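You operate a simulated robot arm through the tools that you are given. There is no shell and no other tool. Be economical: measure what you need, move in short steps, check, and stop when the job is done.

The job below is to be done with a simulated robot arm. You get a single attempt, and the scene is never put back.

TASK
Restock the cup wells with the red cup and the green cup.
Fine: each cup nests in the well of its size; close the clear cover again. Where these are worked on the way, their far stop is far enough and under half their travel is too little: clear cover.

The check looks at the end state, three seconds after you hand in, the way a careful person would. Anything else that was tipped, shoved, dropped, spilled or broken makes it a failure. A push-on lid holds only when it is set on centred and level and pressed home; a screw cap is set on level and turned clockwise until tight.

THE ROBOT
A 6-joint arm with a fingered hand, fixed in place. Base frame: the origin is at the foot of the arm, x ahead of it, y to its left, z up. Lengths are in mm, angles in degrees, forces in N, time in s.
With the tool pointing down near the work surface it reaches from about 360 to 940 mm from the base axis. Its first joint turns from -166.0 to 166.0 degrees. Payload 5 kg.
The tool frame sits at the grasp point between the pads (the TCP): z along the fingers, y along the line on which they close. The tips reach 37 mm beyond it. The gripper opens to 124 mm. The gripper's body begins 43 mm behind the TCP. The gripper is a hand of 3 fingers: y runs from the thumb to the fingers, the wrist lies at [-21, -125, -215] in the tool frame, and closing takes about 1.5 s.
Orientation is that of the tool frame in the base frame, as a unit quaternion [x, y, z, w]. With the fingers straight down and the wrist toward the robot, the tool's x, y and z point along [0, 1, 0], [1, 0, 0] and [0, 0, -1] of the base frame.

THE INTERFACE
- The arm moves only by the tool move_arm. Its argument "increments" is text: rows parted by semicolons, each of 6 numbers parted by spaces: the shift along the base's x, y, z in mm, then the turn, a rotation vector about the base's x, y, z in degrees. In form: dx dy dz wx wy wz; .... A call has 1 to 20 rows; each row shifts and turns the commanded pose from where the row before left it. "jaw" is the gripper command, from -1 (shut) to 1 (fully open), values between in proportion, set as the call begins (left out, the last holds). Rows are played at 5 a second. More than 50 mm and 8.6 degrees between two rows, or a gripper value outside its range, and nothing of the call is played. Where a pose cannot be reached the arm comes as near as it can. A force on the tool above 40 N (or 10 N above the force at the start of the call, whichever is more), or a blocked arm, ends the call early, and 0.2 s more pass. Each finger travels about 72 mm/s and halts on what it meets, pressing with about 31 N; the grip force reading is that of the motor and also rises with nothing between the fingers. The clock runs only during rows and for 0.2 s after the last one: add rows that do not move to give the fingers time. It gives the time, the measured TCP pose, the force on the tool (base axes), the opening and the grip force at its end, in the units of the frame above (readings bear some noise), with the torque about the TCP (base axes, N m) and any sound that the robot's microphone picked up.
- Cameras (640 x 400 px; columns grow to the right, rows downward): "scene" is fixed at [400.1, -508, 1665.2]; the picture's right is [0.74, -0.67, 0.00], its down [-0.50, -0.56, -0.66] and it looks along [0.44, 0.49, -0.75] (base axes); focal length 357 px, centre (320, 200). "wrist" rides on the gripper at [72, -104, -154] in the tool frame; the picture's right is [-0.83, 0.26, -0.49], its down [-0.51, -0.72, 0.47] and it looks along [-0.23, 0.64, 0.73] (tool axes); focal length 243 px, centre (320, 200). There is no depth. A picture from a camera that has moved, and an enlarged one, comes with that camera's place and axes in the base frame and with its lens. The place of the scene camera against the robot may be out by one fixed shift of up to 12 mm in any direction.
- snapshot(camera): a new picture of that camera. The clock stands still meanwhile.
- finger_targets(index, middle, thumb_bend, thumb_turn): sets how far each is bent, from 0 (flat) to 100 (curled in); at 30 the hand is open as for a grip, at 70 the pads meet at the TCP. One left out holds its place. A second passes; each finger stops where it meets its share of the squeeze, and holds until it gets a number again. A gripper value or a shape takes the hand back. It gives what a move gives, with no picture; readings hold the bend of each and the force on the fingers (four entries, about 0 where the hand has none), thumb and palm. thumb_turn goes from beside the hand (0) to across from the fingers (100), as for a grip.
- hand_shape(shape): the hand has 3 fingers and takes this shape, open, in about a second: jaw (thumb against the fingers, like two jaws); tri (thumb and two fingers); tip (a fingertip pinch); poke (one finger out to press); point (the index stretched); flat (the hand flat); cup (the hand cupped); fist (a fist). The gripper value then closes the fingers along that shape, each until it touches; the sizes above hold for jaw. It gives what a move gives, with no picture.
- inspect(camera, box): a new picture of the part [left, top, right, bottom] of that camera's present view, enlarged. The clock stands still meanwhile.
- sign_off(): hands the job in; it is judged then, once.

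Work in short steps. Places have to be worked out from the pictures, the camera data and where the tool is seen: move nearer, look again, correct. Check each grasp and each placing, and mend what went wrong. You have 120 turns and 68 pictures in all, those below and enlarged ones among them. Open the gripper and draw the arm clear of the work before you hand the job in, unless the task says otherwise; then end with one line.

The tools are called after "Request:" as a command line: name --argument value ..., lists and objects as JSON in quotes. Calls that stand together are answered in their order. move_arm: Moves the arm, as the interface text tells. Its arguments: {"type":"object","properties":{"increments":{"type":"string"},"jaw":{"type":"number"}},"required":["increments"]} The other tools are called the same way: hand_shape (shape) gives the hand a shape; finger_targets (index, middle, thumb_bend, thumb_turn) moves the fingers one by one; snapshot (camera) takes a picture; inspect (camera, box) takes an enlarged picture of a part of a camera's view; sign_off () hands the job in.

At the start:

```text
time_s: 0.0
tcp_pos: [723.0, 174.9, 1227.0]
tcp_rot: [0.708, 0.707, 0.0, 0.0]
ft_force: [0.6, -0.2, 0.9]
ft_torque: [0.0, 0.0, -0.01]
opening: 123.7
grasp_force: 0.1
shape: jaw
bend: [30.0, 30.0, 30.0, 98.0]
finger forces: [0.0, 0.1, 0.1, 0.1, 0.1, 0.1]
```

scene: 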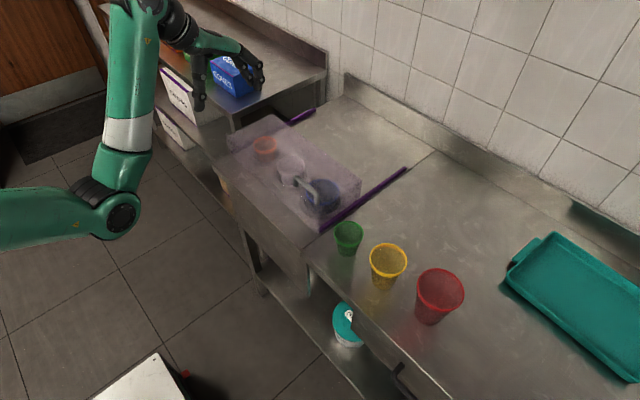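
wrist: 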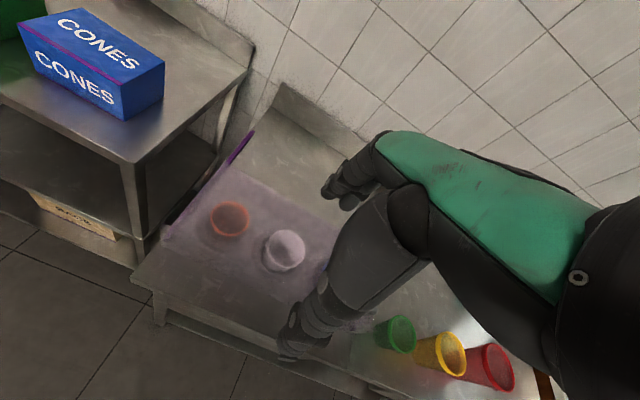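

I start by looking closely at the covered well area and the cups.

Request:
inspect --camera "scene" --box '[200, 80, 440, 230]'

Request:
inspect --camera "scene" --box '[300, 200, 480, 340]'

Request:
inspect --camera "wrist" --box '[130, 130, 370, 330]'

```text
2.67 times, centred on (320, 155) of scene
camera zoom: at [400.1, -508.0, 1665.2], right [0.74, -0.67, 0.0], down [-0.5, -0.56, -0.66], along [0.44, 0.49, -0.75], focal length 951 px, centre (320, 320)
```

zoom: 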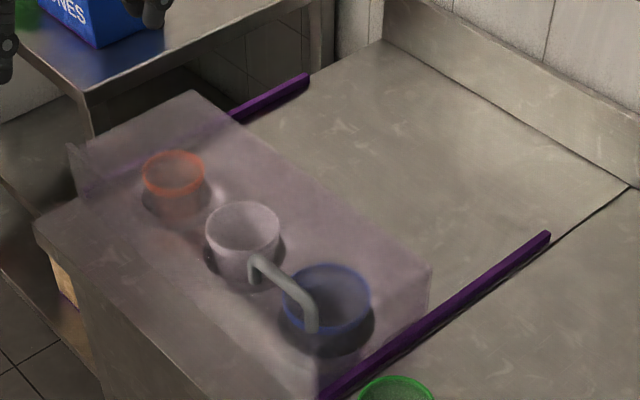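

```text
2.86 times, centred on (390, 270) of scene
camera zoom: at [400.1, -508.0, 1665.2], right [0.74, -0.67, 0.0], down [-0.5, -0.56, -0.66], along [0.44, 0.49, -0.75], focal length 1019 px, centre (120, 0)
```

zoom: 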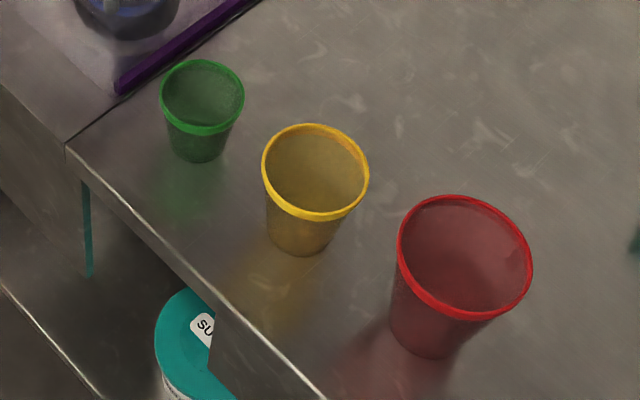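

```text
2.00 times, centred on (250, 230) of wrist
camera zoom: at [619.4, 247.3, 1378.2], right [0.26, -0.83, 0.49], down [-0.72, -0.51, -0.47], along [0.64, -0.23, -0.73], focal length 485 px, centre (460, 140)
```

zoom: 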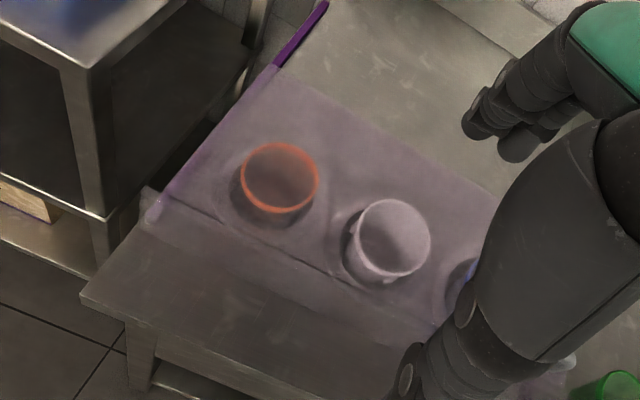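

The cover looks like a box sliding toward the wall on purple rails (wells near x≈860, y≈265/142/0; table z≈875). I move in front of and above the cover to see the handle.

Request:
move_arm --increments "-20 -30 0 0 0 0;-20 -30 -40 0 0 0;-20 -30 -40 0 0 0;0 0 -40 0 0 0;0 0 0 0 0 0"

Request:
snapshot --camera "wrist"

Request:
snapshot --camera "scene"

```text
refused: row 2 steps farther than a row can; nothing moved
```

```text
62 pictures are left
camera wrist: at [619.4, 247.3, 1378.2], right [0.26, -0.83, 0.49], down [-0.72, -0.51, -0.47], along [0.64, -0.23, -0.73], focal length 243 px, centre (320, 200)
```

wrist: 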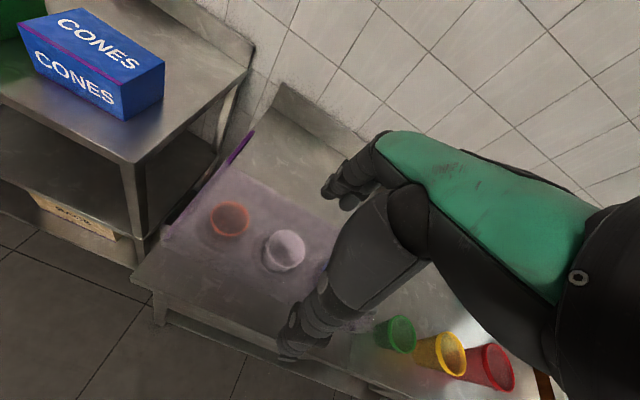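

```text
61 pictures are left
```

scene: 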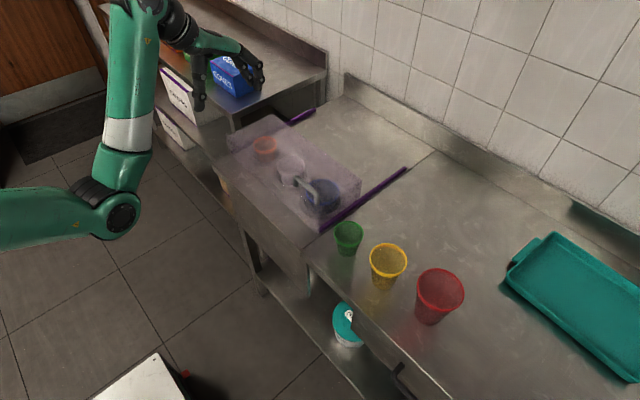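

The step was too large; I repeat with shorter rows.

Request:
move_arm --increments "-20 -20 -30 0 0 0;-20 -20 -30 0 0 0;-20 -20 -30 0 0 0;0 -20 -30 0 0 0;0 -15 -30 0 0 0;0 0 0 0 0 0"

```text
time_s: 1.4
tcp_pos: [665.2, 79.4, 1075.7]
tcp_rot: [0.707, 0.707, 0.0, 0.0]
ft_force: [0.3, -0.6, 0.6]
ft_torque: [0.01, -0.02, 0.04]
opening: 123.6
grasp_force: 0.1
shape: jaw
bend: [30.0, 30.0, 30.0, 98.0]
finger forces: [0.0, 0.0, 0.1, 0.0, 0.1, 0.1]
```

Look from here.

Request:
snapshot --camera "wrist"

Request:
inspect --camera "scene" --box '[200, 80, 440, 230]'

```text
60 pictures are left
camera wrist: at [559.9, 152.0, 1227.7], right [0.26, -0.83, 0.49], down [-0.72, -0.51, -0.47], along [0.64, -0.23, -0.73], focal length 243 px, centre (320, 200)
```

wrist: 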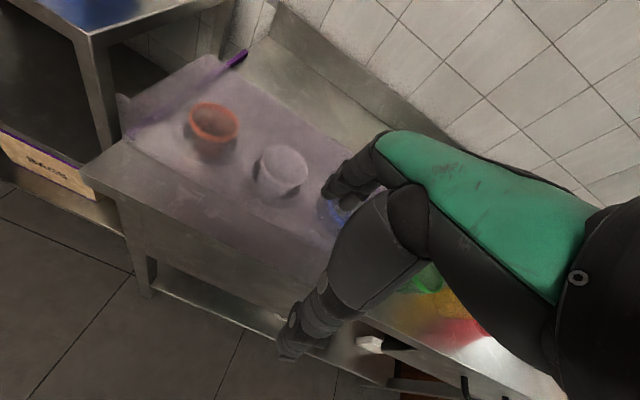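

```text
2.67 times, centred on (320, 155) of scene
camera zoom: at [400.1, -508.0, 1665.2], right [0.74, -0.67, 0.0], down [-0.5, -0.56, -0.66], along [0.44, 0.49, -0.75], focal length 951 px, centre (320, 320)
```

zoom: 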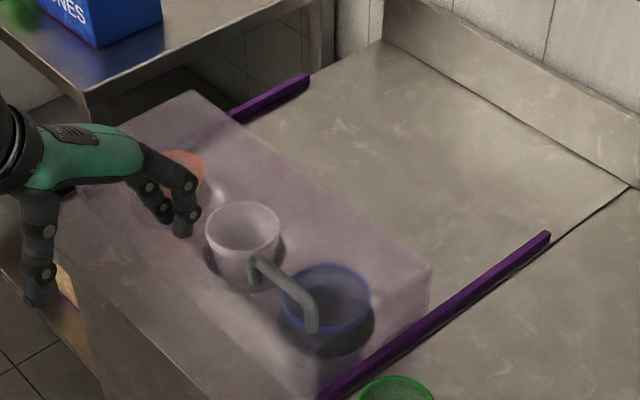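

The hand hides the handle. I shift toward -y by 120 mm.

Request:
move_arm --increments "0 -40 0 0 0 0;0 -40 0 0 0 0;0 -40 0 0 0 0;0 0 0 0 0 0"

Request:
snapshot --camera "wrist"

```text
time_s: 2.4
tcp_pos: [663.6, -40.9, 1075.0]
tcp_rot: [0.707, 0.707, 0.0, 0.0]
ft_force: [0.1, 0.3, -0.4]
ft_torque: [-0.02, 0.01, 0.04]
opening: 124.0
grasp_force: 0.1
shape: jaw
bend: [30.0, 30.0, 30.0, 98.0]
finger forces: [0.1, 0.0, 0.0, 0.0, 0.0, 0.1]
```

```text
58 pictures are left
camera wrist: at [558.4, 31.2, 1227.8], right [0.26, -0.83, 0.49], down [-0.72, -0.51, -0.47], along [0.64, -0.23, -0.73], focal length 243 px, centre (320, 200)
```

wrist: 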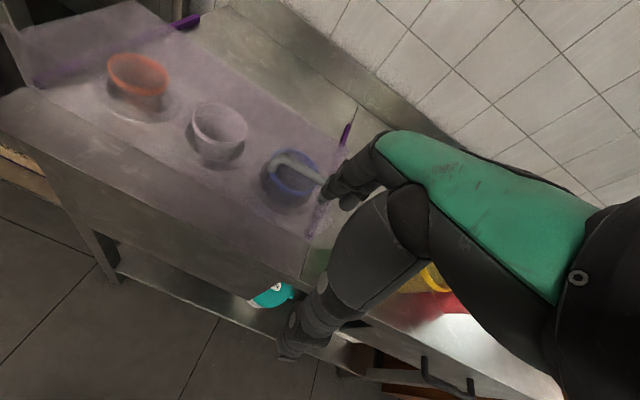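

Request:
inspect --camera "wrist" --box '[180, 80, 380, 250]'

```text
2.35 times, centred on (280, 165) of wrist
camera zoom: at [558.4, 31.2, 1227.8], right [0.26, -0.83, 0.49], down [-0.72, -0.51, -0.47], along [0.64, -0.23, -0.73], focal length 571 px, centre (414, 282)
```

zoom: 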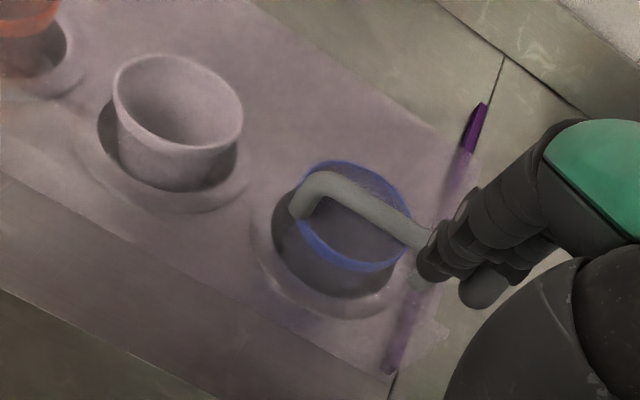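

The handle is a bar along y at about x≈795, y from 30 to -52, z≈1000. I move over it with the fingers still above, then check.

Request:
move_arm --increments "0 15 0 0 0 0;35 15 0 0 0 0;35 0 0 0 0 0;35 0 0 0 0 0;26 0 -10 0 0 0;0 0 0 0 0 0"

Request:
inspect --camera "scene" --box '[220, 90, 400, 230]'

Request:
inspect --camera "wrist" --box '[180, 130, 420, 380]'

```text
time_s: 3.8
tcp_pos: [794.9, -9.9, 1066.1]
tcp_rot: [0.708, 0.706, 0.0, 0.0]
ft_force: [-0.7, -0.1, 0.4]
ft_torque: [0.01, 0.01, 0.03]
opening: 123.8
grasp_force: 0.1
shape: jaw
bend: [30.0, 30.0, 30.0, 98.0]
finger forces: [0.1, 0.1, 0.1, 0.0, 0.0, 0.0]
```

```text
2.86 times, centred on (310, 160) of scene
camera zoom: at [400.1, -508.0, 1665.2], right [0.74, -0.67, 0.0], down [-0.5, -0.56, -0.66], along [0.44, 0.49, -0.75], focal length 1019 px, centre (349, 314)
```

zoom: 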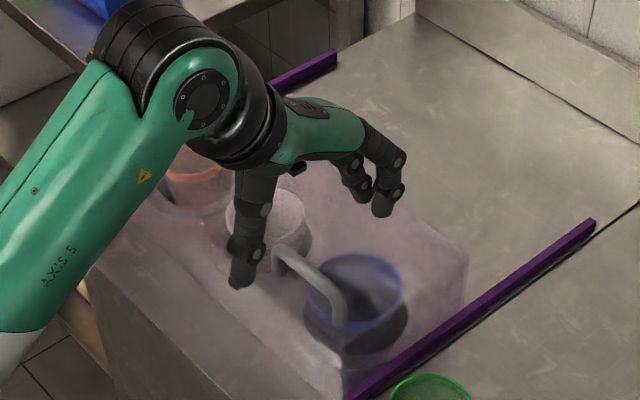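

```text
1.60 times, centred on (300, 255) of wrist
camera zoom: at [691.2, 62.4, 1218.2], right [0.26, -0.83, 0.49], down [-0.72, -0.51, -0.47], along [0.64, -0.23, -0.73], focal length 388 px, centre (352, 112)
```

zoom: 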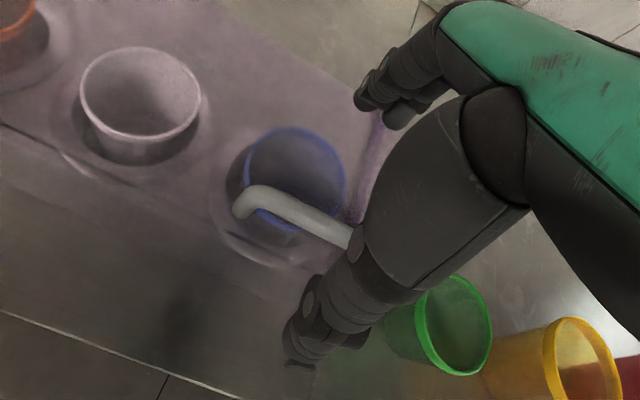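

Two wrist views place the bar at about (792, -10, 993), with the cover top near 955. I descend to TCP z≈1006 with the fingers astride the bar, watching force.

Request:
move_arm --increments "0 0 -20 0 0 0;0 0 -20 0 0 0;0 0 -10 0 0 0;0 0 -10 0 0 0;0 0 0 0 0 0"

Request:
inspect --camera "scene" --box '[220, 90, 400, 230]'

Request:
inspect --camera "wrist" --box '[180, 130, 420, 380]'

```text
time_s: 5.0
tcp_pos: [794.0, -11.1, 1006.3]
tcp_rot: [0.707, 0.707, 0.0, 0.0]
ft_force: [0.9, -0.4, 0.0]
ft_torque: [-0.02, 0.0, 0.01]
opening: 123.9
grasp_force: 0.1
shape: jaw
bend: [30.0, 30.0, 30.0, 98.0]
finger forces: [0.0, 0.1, 0.0, 0.0, 0.0, 0.0]
```

```text
2.86 times, centred on (310, 160) of scene
camera zoom: at [400.1, -508.0, 1665.2], right [0.74, -0.67, 0.0], down [-0.5, -0.56, -0.66], along [0.44, 0.49, -0.75], focal length 1019 px, centre (349, 314)
```

zoom: 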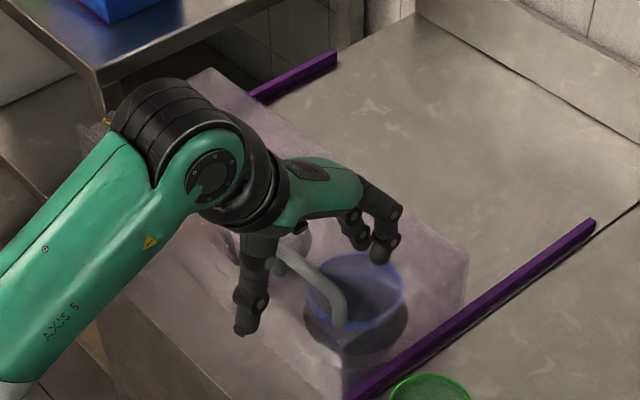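

```text
1.60 times, centred on (300, 255) of wrist
camera zoom: at [690.2, 62.3, 1158.2], right [0.26, -0.83, 0.49], down [-0.72, -0.51, -0.47], along [0.64, -0.23, -0.73], focal length 388 px, centre (352, 112)
```

zoom: 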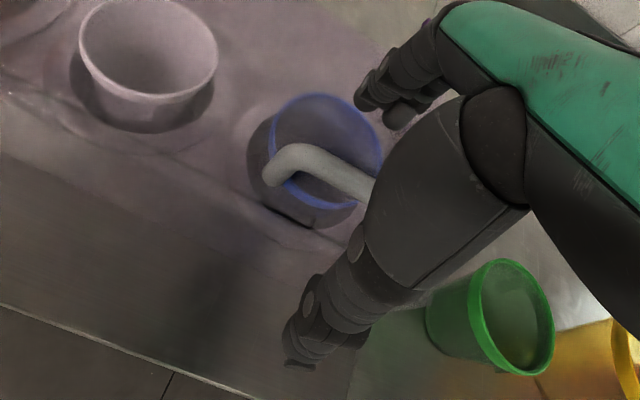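

The fingers straddle the bar (bar z≈985). I lower 8 mm more and close the jaw.

Request:
move_arm --increments "0 0 -8 0 0 0;0 0 0 0 0 0"

Request:
move_arm --increments "0 0 0 0 0 0;0 0 0 0 0 0;0 0 0 0 0 0;0 0 0 0 0 0;0 0 0 0 0 0;0 0 0 0 0 0;0 0 0 0 0 0;0 0 0 0 0 0" --jaw -1

Request:
inspect --camera "scene" --box '[220, 90, 400, 230]'

```text
time_s: 5.6
tcp_pos: [795.0, -10.8, 1000.7]
tcp_rot: [0.708, 0.706, 0.002, 0.003]
ft_force: [-0.6, 0.1, 17.5]
ft_torque: [-0.18, -1.26, 0.0]
opening: 123.5
grasp_force: 0.1
shape: jaw
bend: [30.0, 30.0, 30.0, 98.0]
finger forces: [0.0, 17.0, 0.0, 0.1, 0.0, 0.1]
```

```text
time_s: 6.7
tcp_pos: [792.0, -9.8, 1001.7]
tcp_rot: [0.708, 0.706, 0.0, 0.0]
ft_force: [-41.6, 1.7, 21.0]
ft_torque: [0.2, 1.99, -0.37]
opening: 8.3
grasp_force: 31.5
shape: jaw
bend: [75.0, 55.0, 52.0, 100.0]
finger forces: [0.0, 0.0, 0.1, 0.1, 65.2, 0.1]
stopped in row 5: the force on the tool passed its limit at 46 N (the readings are from after the stop); the commanded pose is now the measured one
```

```text
2.86 times, centred on (310, 160) of scene
camera zoom: at [400.1, -508.0, 1665.2], right [0.74, -0.67, 0.0], down [-0.5, -0.56, -0.66], along [0.44, 0.49, -0.75], focal length 1019 px, centre (349, 314)
```

zoom: 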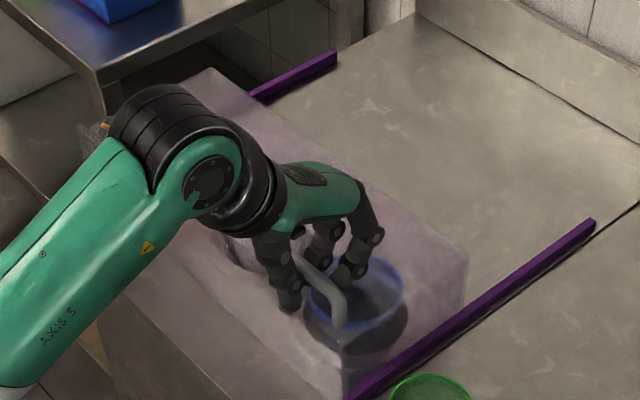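

The thumb met the bar first and the fingertips brush the cover top (~965). I reopen, raise 6 mm, shift −8 mm in x and close again.

Request:
move_arm --increments "0 0 3 0 0 0;0 0 3 0 0 0;-8 0 0 0 0 0;0 0 0 0 0 0;0 0 0 0 0 0" --jaw 0.3

Request:
move_arm --increments "0 0 0 0 0 0;0 0 0 0 0 0;0 0 0 0 0 0;0 0 0 0 0 0;0 0 0 0 0 0;0 0 0 0 0 0;0 0 0 0 0 0;0 0 0 0 0 0" --jaw -1

Request:
inspect --camera "wrist" --box '[180, 130, 420, 380]'

```text
time_s: 7.9
tcp_pos: [787.4, -10.4, 1007.2]
tcp_rot: [0.708, 0.706, 0.001, 0.001]
ft_force: [0.1, -0.5, 0.3]
ft_torque: [-0.01, 0.01, -0.02]
opening: 80.2
grasp_force: 0.2
shape: jaw
bend: [28.0, 39.0, 62.0, 100.0]
finger forces: [0.0, 0.0, 0.0, 0.0, 0.0, 0.0]
```

```text
time_s: 9.7
tcp_pos: [786.2, -11.1, 1005.6]
tcp_rot: [0.708, 0.707, 0.001, 0.0]
ft_force: [-2.4, -0.7, -9.7]
ft_torque: [0.03, 0.0, -0.04]
opening: 0.1
grasp_force: 30.7
shape: jaw
bend: [70.0, 70.0, 68.0, 100.0]
finger forces: [5.5, 7.0, 0.1, 0.0, 28.7, 0.1]
```

```text
1.60 times, centred on (300, 255) of wrist
camera zoom: at [682.6, 61.9, 1158.5], right [0.26, -0.83, 0.49], down [-0.72, -0.51, -0.47], along [0.64, -0.23, -0.73], focal length 388 px, centre (352, 112)
```

zoom: 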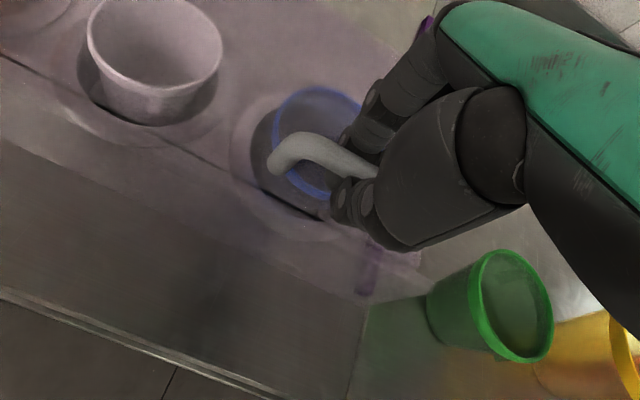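

The fingers wrap the bar with contact on both sides. I try sliding +x by a little.

Request:
move_arm --increments "5 0 0 0 0 0;5 0 0 0 0 0;5 0 0 0 0 0;5 0 0 0 0 0;5 0 0 0 0 0;5 0 0 0 0 0;0 0 0 0 0 0"

Request:
inspect --camera "scene" --box '[220, 90, 400, 230]'

```text
time_s: 11.3
tcp_pos: [816.8, -10.3, 1006.4]
tcp_rot: [0.707, 0.707, 0.002, 0.001]
ft_force: [-1.1, -0.1, -9.8]
ft_torque: [0.08, 0.03, -0.07]
opening: 0.0
grasp_force: 30.8
shape: jaw
bend: [70.0, 70.0, 68.0, 100.0]
finger forces: [5.7, 7.5, 0.0, 0.0, 28.4, 0.0]
```

```text
2.86 times, centred on (310, 160) of scene
camera zoom: at [400.1, -508.0, 1665.2], right [0.74, -0.67, 0.0], down [-0.5, -0.56, -0.66], along [0.44, 0.49, -0.75], focal length 1019 px, centre (349, 314)
```

zoom: 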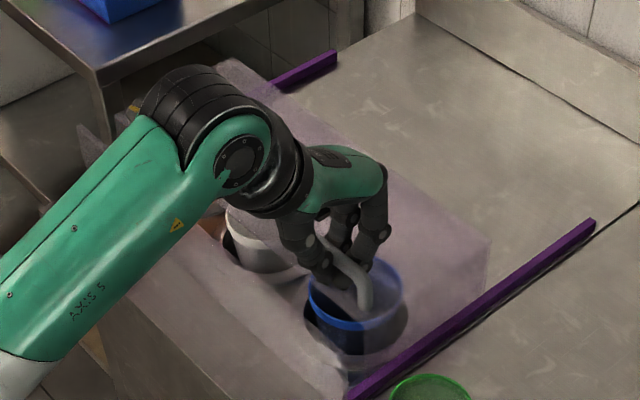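

The cover slides easily. I continue toward its far stop.

Request:
move_arm --increments "8 0 0 0 0 0;8 0 0 0 0 0;8 0 0 0 0 0;8 0 0 0 0 0;8 0 0 0 0 0;8 0 0 0 0 0;8 0 0 0 0 0;8 0 0 0 0 0;8 0 0 0 0 0;8 0 0 0 0 0;8 0 0 0 0 0;8 0 0 0 0 0;0 0 0 0 0 0"

Request:
move_arm --increments "6 0 0 0 0 0;6 0 0 0 0 0;6 0 0 0 0 0;6 0 0 0 0 0;6 0 0 0 0 0;6 0 0 0 0 0;6 0 0 0 0 0;6 0 0 0 0 0;6 0 0 0 0 0;6 0 0 0 0 0;6 0 0 0 0 0;6 0 0 0 0 0;6 0 0 0 0 0;6 0 0 0 0 0;0 0 0 0 0 0"

Request:
snapshot --camera "scene"

```text
time_s: 14.1
tcp_pos: [914.6, -10.0, 1006.6]
tcp_rot: [0.708, 0.706, 0.002, 0.001]
ft_force: [0.0, -0.6, -9.6]
ft_torque: [0.02, -0.01, -0.06]
opening: 0.0
grasp_force: 30.7
shape: jaw
bend: [70.0, 70.0, 68.0, 100.0]
finger forces: [6.4, 7.6, 0.1, 0.0, 27.9, 0.1]
```

```text
time_s: 17.3
tcp_pos: [968.2, -9.8, 1006.4]
tcp_rot: [0.708, 0.707, 0.0, 0.0]
ft_force: [-1.9, -2.5, -20.3]
ft_torque: [-0.04, 0.08, -0.07]
opening: 0.0
grasp_force: 30.8
shape: jaw
bend: [70.0, 70.0, 68.0, 100.0]
finger forces: [5.5, 9.9, 0.0, 0.0, 29.6, 0.1]
out of reach, approached as far as the arm can: row 10, 11, 12, 13, 14
```

```text
49 pictures are left
```

scene: 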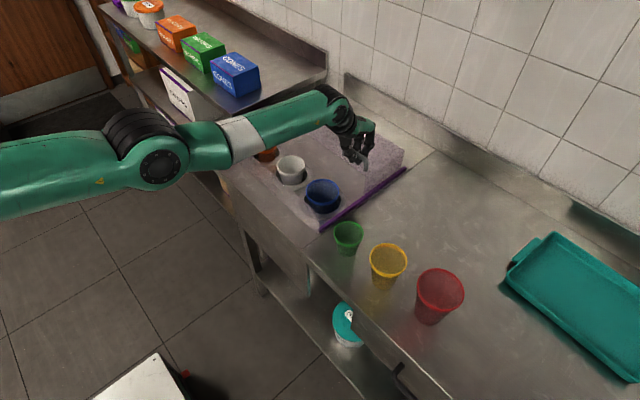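

The arm is at its reach limit with the cover about 180 mm back. I check how far it is from its stop.

Request:
inspect --camera "scene" --box '[220, 90, 420, 240]'

```text
2.67 times, centred on (320, 165) of scene
camera zoom: at [400.1, -508.0, 1665.2], right [0.74, -0.67, 0.0], down [-0.5, -0.56, -0.66], along [0.44, 0.49, -0.75], focal length 951 px, centre (320, 293)
```

zoom: 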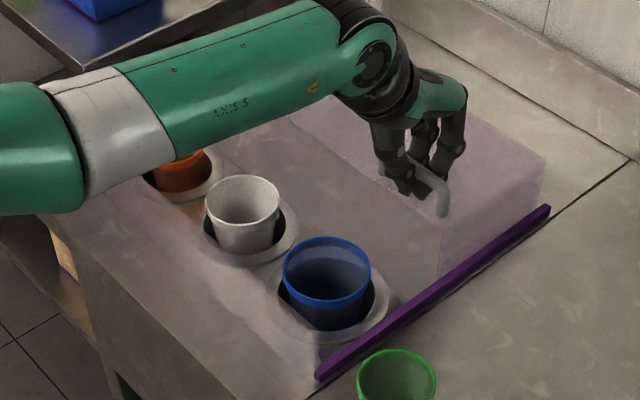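

The wells are clear and the cover is practically at the rail ends. I let go of the bar.

Request:
move_arm --increments "0 0 0 0 0 0;0 0 0 0 0 0;0 0 0 0 0 0;0 0 0 0 0 0;0 0 0 0 0 0;0 0 0 0 0 0;0 0 0 0 0 0" --jaw 0.4

Request:
move_arm --increments "0 0 15 0 0 0;0 0 15 0 0 0;0 0 15 0 0 0;-10 0 15 0 0 0;-20 0 15 0 0 0;-30 0 0 0 0 0;0 0 0 0 0 0"

Request:
inspect --camera "scene" --box '[220, 90, 420, 240]'

```text
time_s: 18.9
tcp_pos: [967.4, -9.7, 1008.0]
tcp_rot: [0.708, 0.706, 0.002, 0.001]
ft_force: [-0.6, 0.2, 0.4]
ft_torque: [-0.02, 0.01, -0.02]
opening: 86.8
grasp_force: 0.1
shape: jaw
bend: [27.0, 38.0, 59.0, 99.0]
finger forces: [0.1, 0.0, 0.1, 0.0, 0.1, 0.0]
```

```text
time_s: 20.5
tcp_pos: [908.1, -10.3, 1083.3]
tcp_rot: [0.708, 0.706, 0.002, 0.0]
ft_force: [0.0, -0.4, -0.6]
ft_torque: [0.04, 0.02, 0.0]
opening: 86.8
grasp_force: 0.2
shape: jaw
bend: [27.0, 37.0, 59.0, 99.0]
finger forces: [0.0, 0.0, 0.0, 0.0, 0.0, 0.1]
```

```text
2.67 times, centred on (320, 165) of scene
camera zoom: at [400.1, -508.0, 1665.2], right [0.74, -0.67, 0.0], down [-0.5, -0.56, -0.66], along [0.44, 0.49, -0.75], focal length 951 px, centre (320, 293)
```

zoom: 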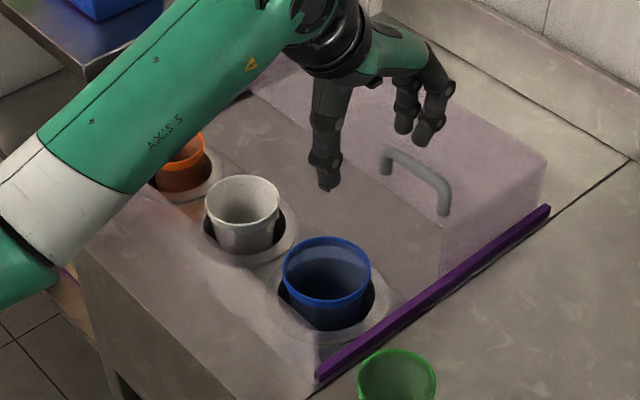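

Handle released cleanly. Now I measure the wells: move back so the wrist camera sees the blue and white cups, opening fully.

Request:
move_arm --increments "-40 -20 0 0 0 0;-40 -20 0 0 0 0;-40 -20 0 0 0 0;-8 -20 0 0 0 0;0 0 0 0 0 0" --jaw 1

Request:
snapshot --camera "wrist"

Request:
snapshot --camera "scene"

```text
time_s: 21.7
tcp_pos: [780.1, -90.3, 1084.3]
tcp_rot: [0.707, 0.707, 0.001, 0.001]
ft_force: [0.0, 0.3, -0.1]
ft_torque: [0.0, 0.01, 0.0]
opening: 123.6
grasp_force: 0.0
shape: jaw
bend: [30.0, 30.0, 30.0, 98.0]
finger forces: [0.0, 0.0, 0.0, 0.1, 0.0, 0.0]
```

```text
46 pictures are left
camera wrist: at [674.7, -18.6, 1235.9], right [0.26, -0.83, 0.49], down [-0.72, -0.51, -0.47], along [0.64, -0.23, -0.73], focal length 243 px, centre (320, 200)
```

wrist: 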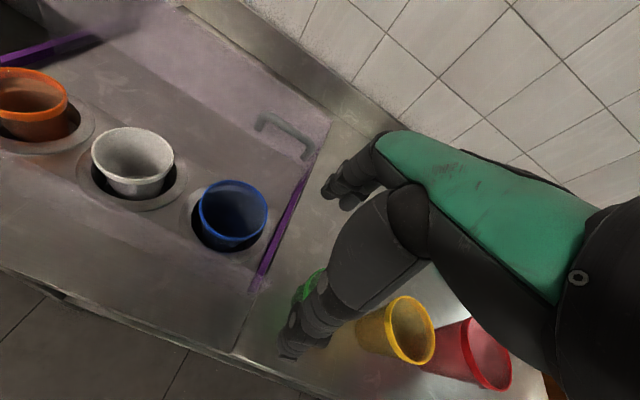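

```text
45 pictures are left
```

scene: 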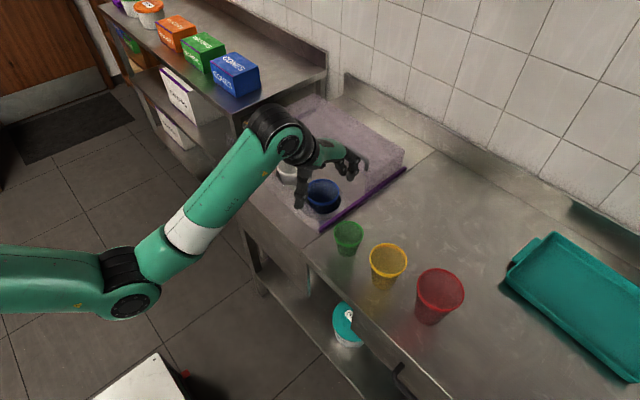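

Wrist-only triangulation puts the blue rim at about (846,-4,929), with the scene camera reading ~11 mm too far in x. I move to view the green cup with the wrist camera.

Request:
move_arm --increments "-25 -40 0 0 0 0;-25 -40 0 0 0 0;-25 -40 0 0 0 0;0 -40 0 0 0 0;0 0 0 0 0 0"

Request:
snapshot --camera "wrist"

```text
time_s: 22.9
tcp_pos: [704.5, -250.2, 1083.3]
tcp_rot: [0.708, 0.707, 0.002, 0.0]
ft_force: [0.6, 0.0, 0.6]
ft_torque: [-0.02, -0.03, -0.01]
opening: 123.6
grasp_force: 0.1
shape: jaw
bend: [30.0, 30.0, 30.0, 98.0]
finger forces: [0.0, 0.0, 0.0, 0.0, 0.0, 0.1]
```

```text
44 pictures are left
camera wrist: at [600.5, -178.4, 1235.5], right [0.26, -0.83, 0.49], down [-0.72, -0.51, -0.47], along [0.64, -0.23, -0.73], focal length 243 px, centre (320, 200)
```

wrist: 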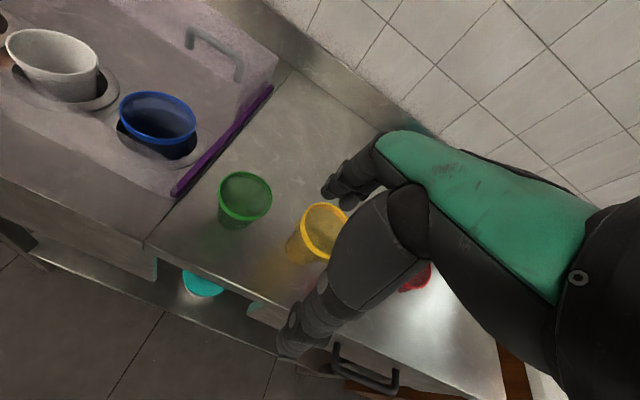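

Green cup rim is at about (793,-167,942), radius ~36. I move over it, then down so the fingertips reach 20 mm below its rim.

Request:
move_arm --increments "22 21 0 0 0 0;22 21 0 0 0 0;22 21 0 0 0 0;22 20 -20 0 0 0;0 0 -25 0 0 0;0 0 0 0 0 0"

Request:
inspect --camera "scene" --box '[260, 130, 460, 290]'

Request:
inspect --camera "wrist" --box '[220, 130, 480, 390]'

```text
time_s: 24.3
tcp_pos: [792.6, -167.3, 1039.0]
tcp_rot: [0.707, 0.707, 0.001, 0.001]
ft_force: [-0.8, -0.3, -0.1]
ft_torque: [0.02, 0.01, -0.01]
opening: 123.8
grasp_force: 0.1
shape: jaw
bend: [30.0, 30.0, 30.0, 98.0]
finger forces: [0.0, 0.0, 0.0, 0.0, 0.0, 0.0]
```

```text
2.50 times, centred on (360, 210) of scene
camera zoom: at [400.1, -508.0, 1665.2], right [0.74, -0.67, 0.0], down [-0.5, -0.56, -0.66], along [0.44, 0.49, -0.75], focal length 892 px, centre (220, 175)
```

zoom: 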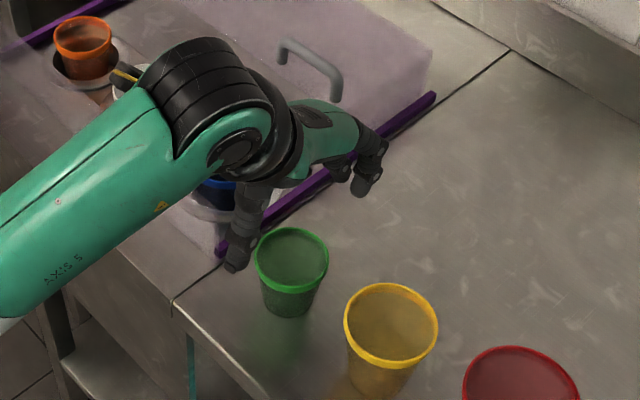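

```text
1.54 times, centred on (350, 260) of wrist
camera zoom: at [688.3, -94.7, 1190.6], right [0.26, -0.83, 0.49], down [-0.72, -0.51, -0.47], along [0.64, -0.23, -0.73], focal length 373 px, centre (274, 108)
```

zoom: 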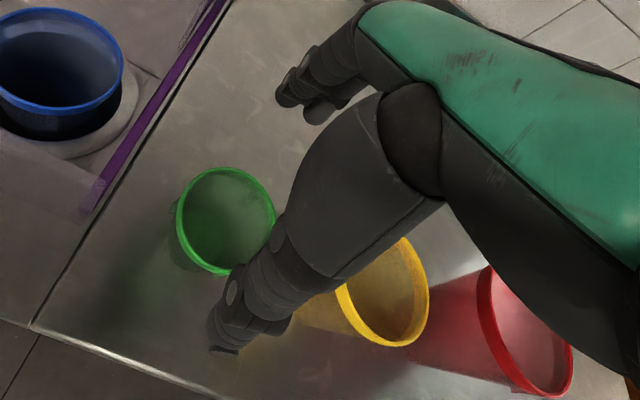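

Both cameras agree the TCP is centred over the green cup within a few mm. I descend to z≈960.

Request:
move_arm --increments "0 0 -20 0 0 0;0 0 -20 0 0 0;0 0 -20 0 0 0;0 0 -10 0 0 0;0 0 -10 0 0 0;0 0 0 0 0 0"

Request:
inspect --camera "scene" --box '[260, 130, 460, 290]'

```text
time_s: 25.7
tcp_pos: [793.4, -167.3, 957.9]
tcp_rot: [0.708, 0.707, 0.002, 0.001]
ft_force: [0.7, 0.6, -0.6]
ft_torque: [0.02, -0.01, 0.02]
opening: 123.7
grasp_force: 0.0
shape: jaw
bend: [30.0, 30.0, 30.0, 98.0]
finger forces: [0.1, 0.0, 0.0, 0.0, 0.0, 0.0]
```

```text
2.50 times, centred on (360, 210) of scene
camera zoom: at [400.1, -508.0, 1665.2], right [0.74, -0.67, 0.0], down [-0.5, -0.56, -0.66], along [0.44, 0.49, -0.75], focal length 892 px, centre (220, 175)
```

zoom: 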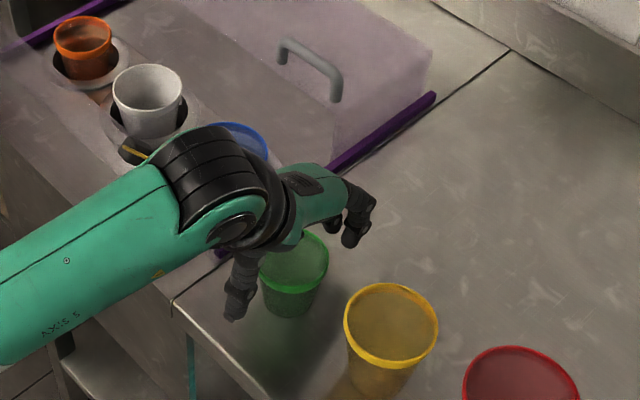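

The fingertips straddle the cup about 20 mm below its rim. I close.

Request:
move_arm --increments "0 0 0 0 0 0;0 0 0 0 0 0;0 0 0 0 0 0;0 0 0 0 0 0;0 0 0 0 0 0;0 0 0 0 0 0" --jaw -0.2

Request:
inspect --camera "scene" --box '[260, 130, 460, 290]'

```text
time_s: 27.1
tcp_pos: [792.2, -166.8, 958.9]
tcp_rot: [0.708, 0.707, 0.002, 0.001]
ft_force: [0.4, -0.9, 0.4]
ft_torque: [-0.01, -0.01, 0.01]
opening: 58.5
grasp_force: 31.2
shape: jaw
bend: [74.0, 46.0, 71.0, 100.0]
finger forces: [17.7, 10.0, 0.1, 0.1, 27.0, 0.0]
```

```text
2.50 times, centred on (360, 210) of scene
camera zoom: at [400.1, -508.0, 1665.2], right [0.74, -0.67, 0.0], down [-0.5, -0.56, -0.66], along [0.44, 0.49, -0.75], focal length 892 px, centre (220, 175)
```

zoom: 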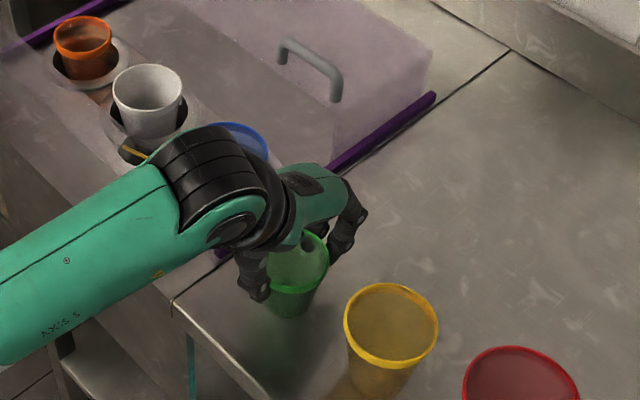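

All three digits press on the cup. I lift 25 mm to check the hold.

Request:
move_arm --increments "0 0 5 0 0 0;0 0 5 0 0 0;0 0 5 0 0 0;0 0 10 0 0 0;0 0 0 0 0 0"

Request:
inspect --camera "scene" --box '[260, 130, 460, 290]'

Request:
inspect --camera "wrist" --box '[220, 130, 480, 390]'

```text
time_s: 28.3
tcp_pos: [792.6, -166.6, 983.5]
tcp_rot: [0.707, 0.707, 0.002, 0.0]
ft_force: [0.4, -0.6, 0.1]
ft_torque: [-0.01, -0.01, 0.02]
opening: 58.5
grasp_force: 30.9
shape: jaw
bend: [74.0, 46.0, 71.0, 100.0]
finger forces: [17.7, 10.0, 0.0, 0.0, 27.0, 0.0]
```

```text
2.50 times, centred on (360, 210) of scene
camera zoom: at [400.1, -508.0, 1665.2], right [0.74, -0.67, 0.0], down [-0.5, -0.56, -0.66], along [0.44, 0.49, -0.75], focal length 892 px, centre (220, 175)
```

zoom: 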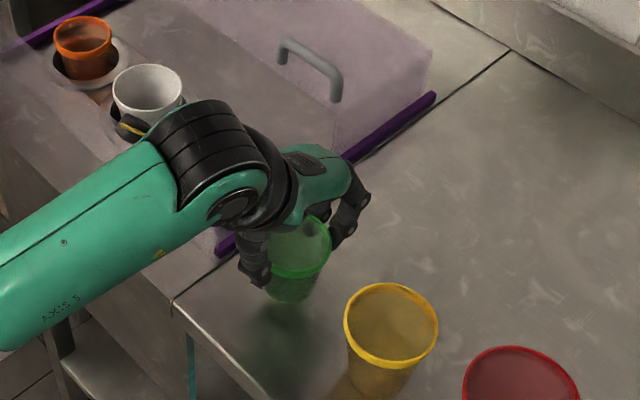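

```text
1.54 times, centred on (350, 260) of wrist
camera zoom: at [688.1, -94.6, 1135.5], right [0.26, -0.83, 0.49], down [-0.72, -0.51, -0.47], along [0.64, -0.23, -0.73], focal length 373 px, centre (274, 108)
```

zoom: 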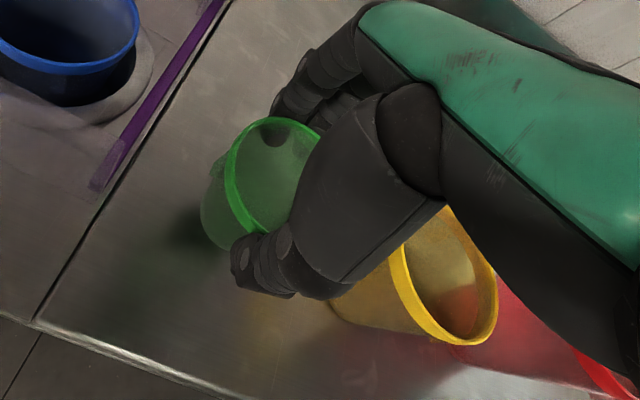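

The green cup is held upright with its rim ~16 mm below the TCP. I raise it and carry it toward the orange well, stopping where the wrist camera sees that well.

Request:
move_arm --increments "0 0 35 0 0 0;0 0 35 0 0 0;0 0 33 0 0 0;0 40 0 0 0 0;0 40 0 0 0 0;0 40 0 0 0 0;0 40 0 0 0 0;-7 40 0 0 0 0;-7 40 0 0 0 0;-7 40 0 0 0 0;0 40 0 0 0 0;0 25 0 0 0 0;0 0 0 0 0 0"

Request:
snapshot --camera "wrist"

Request:
snapshot --camera "scene"

```text
time_s: 31.1
tcp_pos: [772.6, 179.0, 1086.8]
tcp_rot: [0.708, 0.706, 0.001, 0.001]
ft_force: [-0.2, -0.5, -1.6]
ft_torque: [-0.03, -0.03, 0.02]
opening: 58.4
grasp_force: 31.3
shape: jaw
bend: [74.0, 46.0, 71.0, 100.0]
finger forces: [17.7, 10.1, 0.0, 0.0, 26.8, 0.0]
```

```text
37 pictures are left
camera wrist: at [667.4, 251.2, 1238.5], right [0.26, -0.83, 0.49], down [-0.72, -0.51, -0.47], along [0.64, -0.23, -0.73], focal length 243 px, centre (320, 200)
```

wrist: 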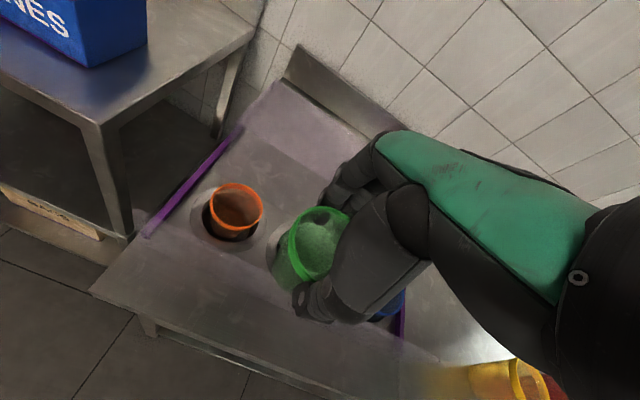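

```text
36 pictures are left
```

scene: 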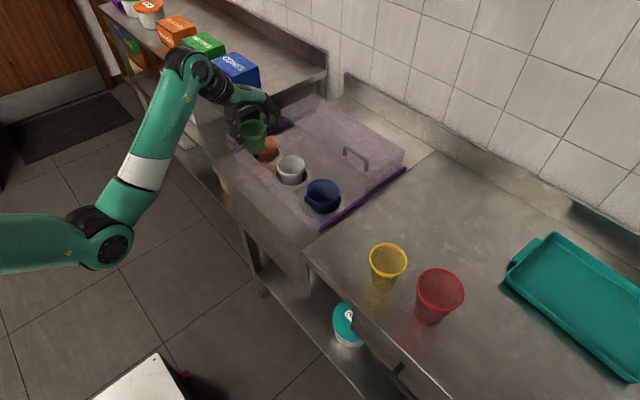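

Orange rim is at about (853,265,918). I zoom in to check the held cup's exact offset in the hand.

Request:
inspect --camera "wrist" --box '[180, 160, 380, 340]'

Request:
inspect --camera "scene" --box '[200, 70, 360, 220]'

```text
2.22 times, centred on (280, 250) of wrist
camera zoom: at [667.4, 251.2, 1238.5], right [0.26, -0.83, 0.49], down [-0.72, -0.51, -0.47], along [0.64, -0.23, -0.73], focal length 539 px, centre (409, 89)
```

zoom: 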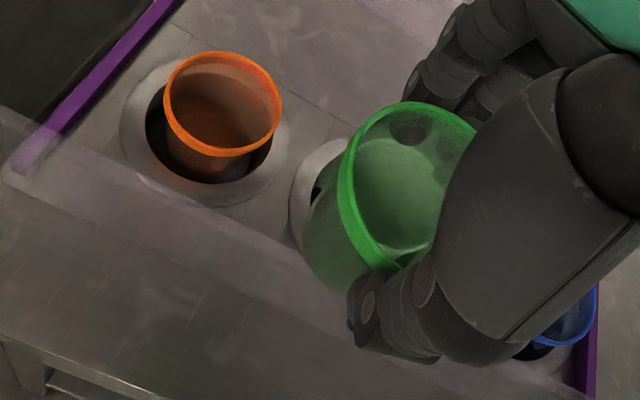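

```text
2.67 times, centred on (280, 145) of scene
camera zoom: at [400.1, -508.0, 1665.2], right [0.74, -0.67, 0.0], down [-0.5, -0.56, -0.66], along [0.44, 0.49, -0.75], focal length 951 px, centre (427, 347)
```

zoom: 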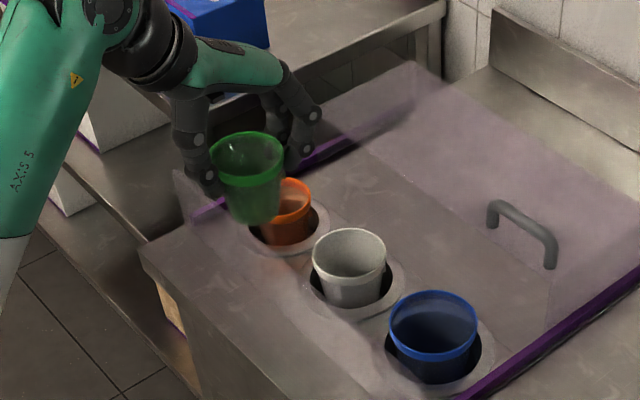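

The cup sits upright and centred on the TCP within ~3 mm. I move above the orange well, keeping the cup bottom ~25 mm above its rim.

Request:
move_arm --increments "20 22 0 0 0 0;20 22 0 0 0 0;20 22 0 0 0 0;20 20 -20 0 0 0;0 0 -18 0 0 0;0 0 -18 0 0 0;0 0 0 0 0 0"

Request:
inspect --camera "wrist" --box '[180, 160, 380, 340]'

Request:
inspect --camera "scene" --box '[200, 70, 360, 220]'

```text
time_s: 32.7
tcp_pos: [852.2, 264.7, 1030.3]
tcp_rot: [0.707, 0.707, 0.001, 0.001]
ft_force: [0.6, -0.4, 0.2]
ft_torque: [0.02, 0.02, 0.02]
opening: 58.5
grasp_force: 31.6
shape: jaw
bend: [74.0, 46.0, 71.0, 100.0]
finger forces: [17.6, 10.1, 0.1, 0.0, 26.8, 0.1]
```

```text
2.22 times, centred on (280, 250) of wrist
camera zoom: at [747.4, 336.9, 1183.1], right [0.26, -0.83, 0.49], down [-0.72, -0.51, -0.47], along [0.64, -0.23, -0.73], focal length 539 px, centre (409, 89)
```

zoom: 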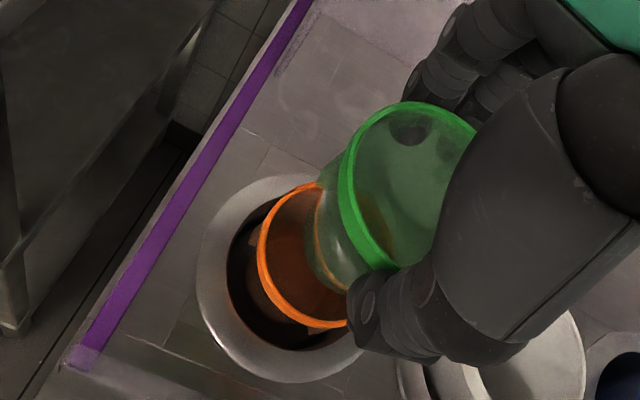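

```text
2.67 times, centred on (280, 145) of scene
camera zoom: at [400.1, -508.0, 1665.2], right [0.74, -0.67, 0.0], down [-0.5, -0.56, -0.66], along [0.44, 0.49, -0.75], focal length 951 px, centre (427, 347)
```

zoom: 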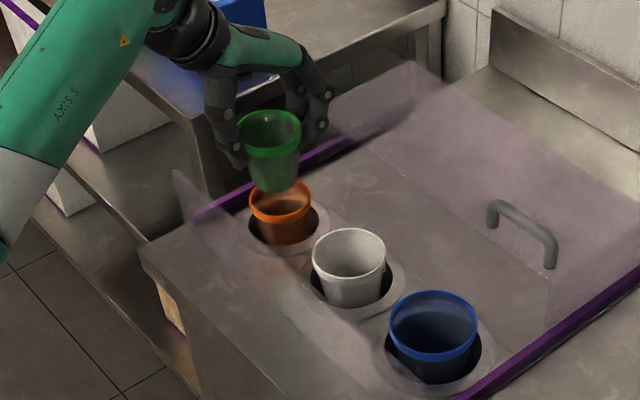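

The wrist picture matches the orange rim centred right under the TCP. I lower the cup into it in small steps to TCP z≈962.

Request:
move_arm --increments "0 0 -10 0 0 0;0 0 -10 0 0 0;0 0 -8 0 0 0;0 0 -8 0 0 0;0 0 -8 0 0 0;0 0 -8 0 0 0;0 0 -8 0 0 0;0 0 -8 0 0 0;0 0 0 0 0 0"

Request:
inspect --camera "wrist" --box '[180, 160, 380, 340]'

Request:
inspect --camera "scene" --box '[220, 90, 320, 180]'

```text
time_s: 34.7
tcp_pos: [852.5, 263.9, 962.0]
tcp_rot: [0.708, 0.707, 0.001, 0.0]
ft_force: [-0.4, -0.4, -0.1]
ft_torque: [0.0, -0.01, 0.02]
opening: 58.2
grasp_force: 31.0
shape: jaw
bend: [74.0, 46.0, 71.0, 100.0]
finger forces: [17.7, 10.1, 0.0, 0.1, 26.9, 0.1]
```

```text
2.22 times, centred on (280, 250) of wrist
camera zoom: at [747.4, 336.0, 1113.9], right [0.26, -0.83, 0.49], down [-0.72, -0.51, -0.47], along [0.64, -0.23, -0.73], focal length 539 px, centre (409, 89)
```

zoom: 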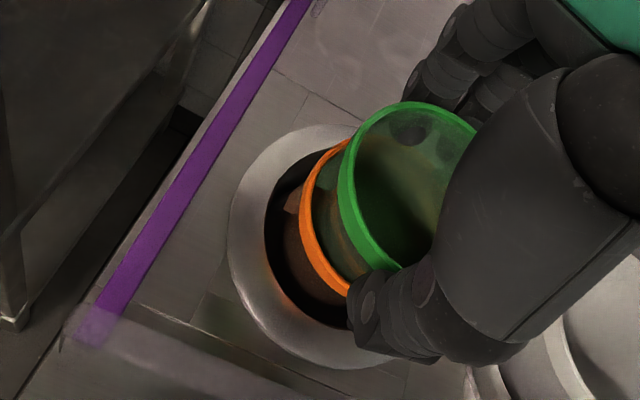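

```text
4.44 times, centred on (270, 135) of scene
camera zoom: at [400.1, -508.0, 1665.2], right [0.74, -0.67, 0.0], down [-0.5, -0.56, -0.66], along [0.44, 0.49, -0.75], focal length 1585 px, centre (542, 489)
```

zoom: 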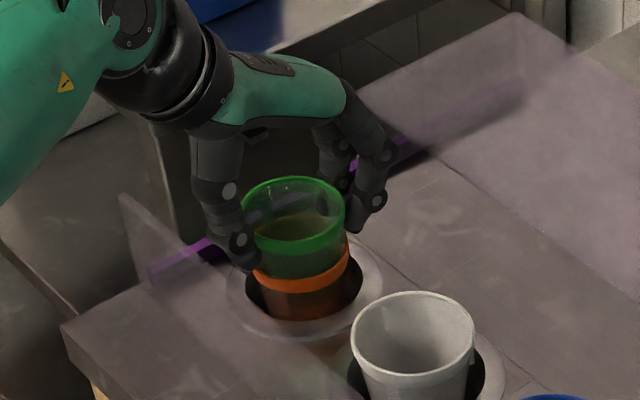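

The green cup is well inside the orange one with no force. I lower further in small steps until something resists.

Request:
move_arm --increments "0 0 -2 0 0 0;0 0 -2 0 0 0;0 0 -2 0 0 0;0 0 -2 0 0 0;0 0 0 0 0 0"

Request:
move_arm --increments "0 0 -2 0 0 0;0 0 -2 0 0 0;0 0 0 0 0 0"

Request:
inspect --camera "scene" --box '[220, 90, 320, 180]'

```text
time_s: 35.9
tcp_pos: [851.8, 262.6, 953.6]
tcp_rot: [0.708, 0.707, 0.001, 0.001]
ft_force: [0.6, 0.2, -0.2]
ft_torque: [-0.03, 0.03, -0.03]
opening: 58.4
grasp_force: 30.6
shape: jaw
bend: [74.0, 46.0, 71.0, 100.0]
finger forces: [17.6, 10.1, 0.0, 0.0, 26.8, 0.0]
```

```text
time_s: 36.7
tcp_pos: [851.6, 263.5, 948.3]
tcp_rot: [0.708, 0.707, 0.002, 0.0]
ft_force: [0.3, -0.1, 0.3]
ft_torque: [0.0, 0.01, 0.01]
opening: 58.5
grasp_force: 31.0
shape: jaw
bend: [74.0, 46.0, 71.0, 100.0]
finger forces: [17.7, 10.1, 0.1, 0.1, 26.8, 0.1]
```

```text
4.44 times, centred on (270, 135) of scene
camera zoom: at [400.1, -508.0, 1665.2], right [0.74, -0.67, 0.0], down [-0.5, -0.56, -0.66], along [0.44, 0.49, -0.75], focal length 1585 px, centre (542, 489)
```

zoom: 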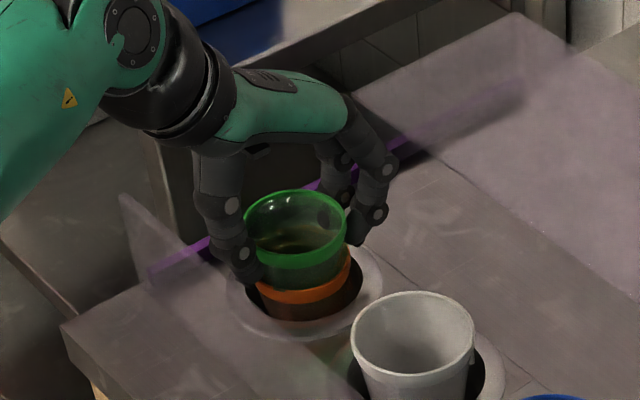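

Still free; rims are ~13 mm apart. I keep lowering gently.

Request:
move_arm --increments "0 0 -1.5 0 0 0;0 0 -1.5 0 0 0;0 0 0 0 0 0"

Request:
move_arm --increments "0 0 -1.5 0 0 0;0 0 -1.5 0 0 0;0 0 0 0 0 0"

```text
time_s: 37.5
tcp_pos: [851.4, 264.2, 947.5]
tcp_rot: [0.708, 0.706, 0.002, 0.001]
ft_force: [-0.8, 0.6, 0.4]
ft_torque: [-0.02, 0.03, -0.01]
opening: 58.5
grasp_force: 30.9
shape: jaw
bend: [74.0, 46.0, 71.0, 100.0]
finger forces: [17.8, 10.1, 0.0, 0.0, 26.9, 0.0]
```

```text
time_s: 38.3
tcp_pos: [852.3, 262.5, 943.7]
tcp_rot: [0.708, 0.707, 0.002, 0.002]
ft_force: [-0.9, -0.5, -0.4]
ft_torque: [-0.01, -0.02, 0.0]
opening: 58.4
grasp_force: 31.3
shape: jaw
bend: [74.0, 46.0, 71.0, 100.0]
finger forces: [17.6, 10.0, 0.0, 0.0, 26.8, 0.0]
```

Request:
inspect --camera "wrist" --box '[180, 160, 380, 340]'

```text
2.22 times, centred on (280, 250) of wrist
camera zoom: at [747.4, 335.8, 1096.1], right [0.26, -0.83, 0.49], down [-0.72, -0.51, -0.47], along [0.64, -0.23, -0.73], focal length 539 px, centre (409, 89)
```

zoom: 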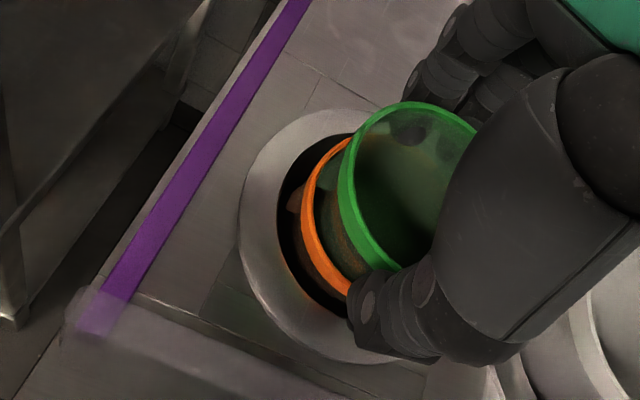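

The orange rim may be moving down along with the green cup, so I check from the scene side.

Request:
inspect --camera "scene" --box '[220, 90, 320, 180]'

```text
4.44 times, centred on (270, 135) of scene
camera zoom: at [400.1, -508.0, 1665.2], right [0.74, -0.67, 0.0], down [-0.5, -0.56, -0.66], along [0.44, 0.49, -0.75], focal length 1585 px, centre (542, 489)
```

zoom: 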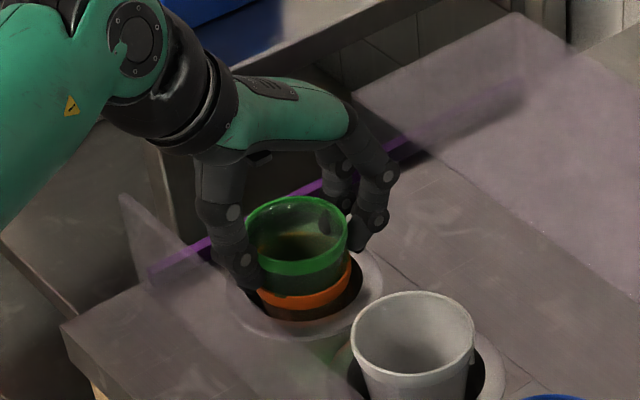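

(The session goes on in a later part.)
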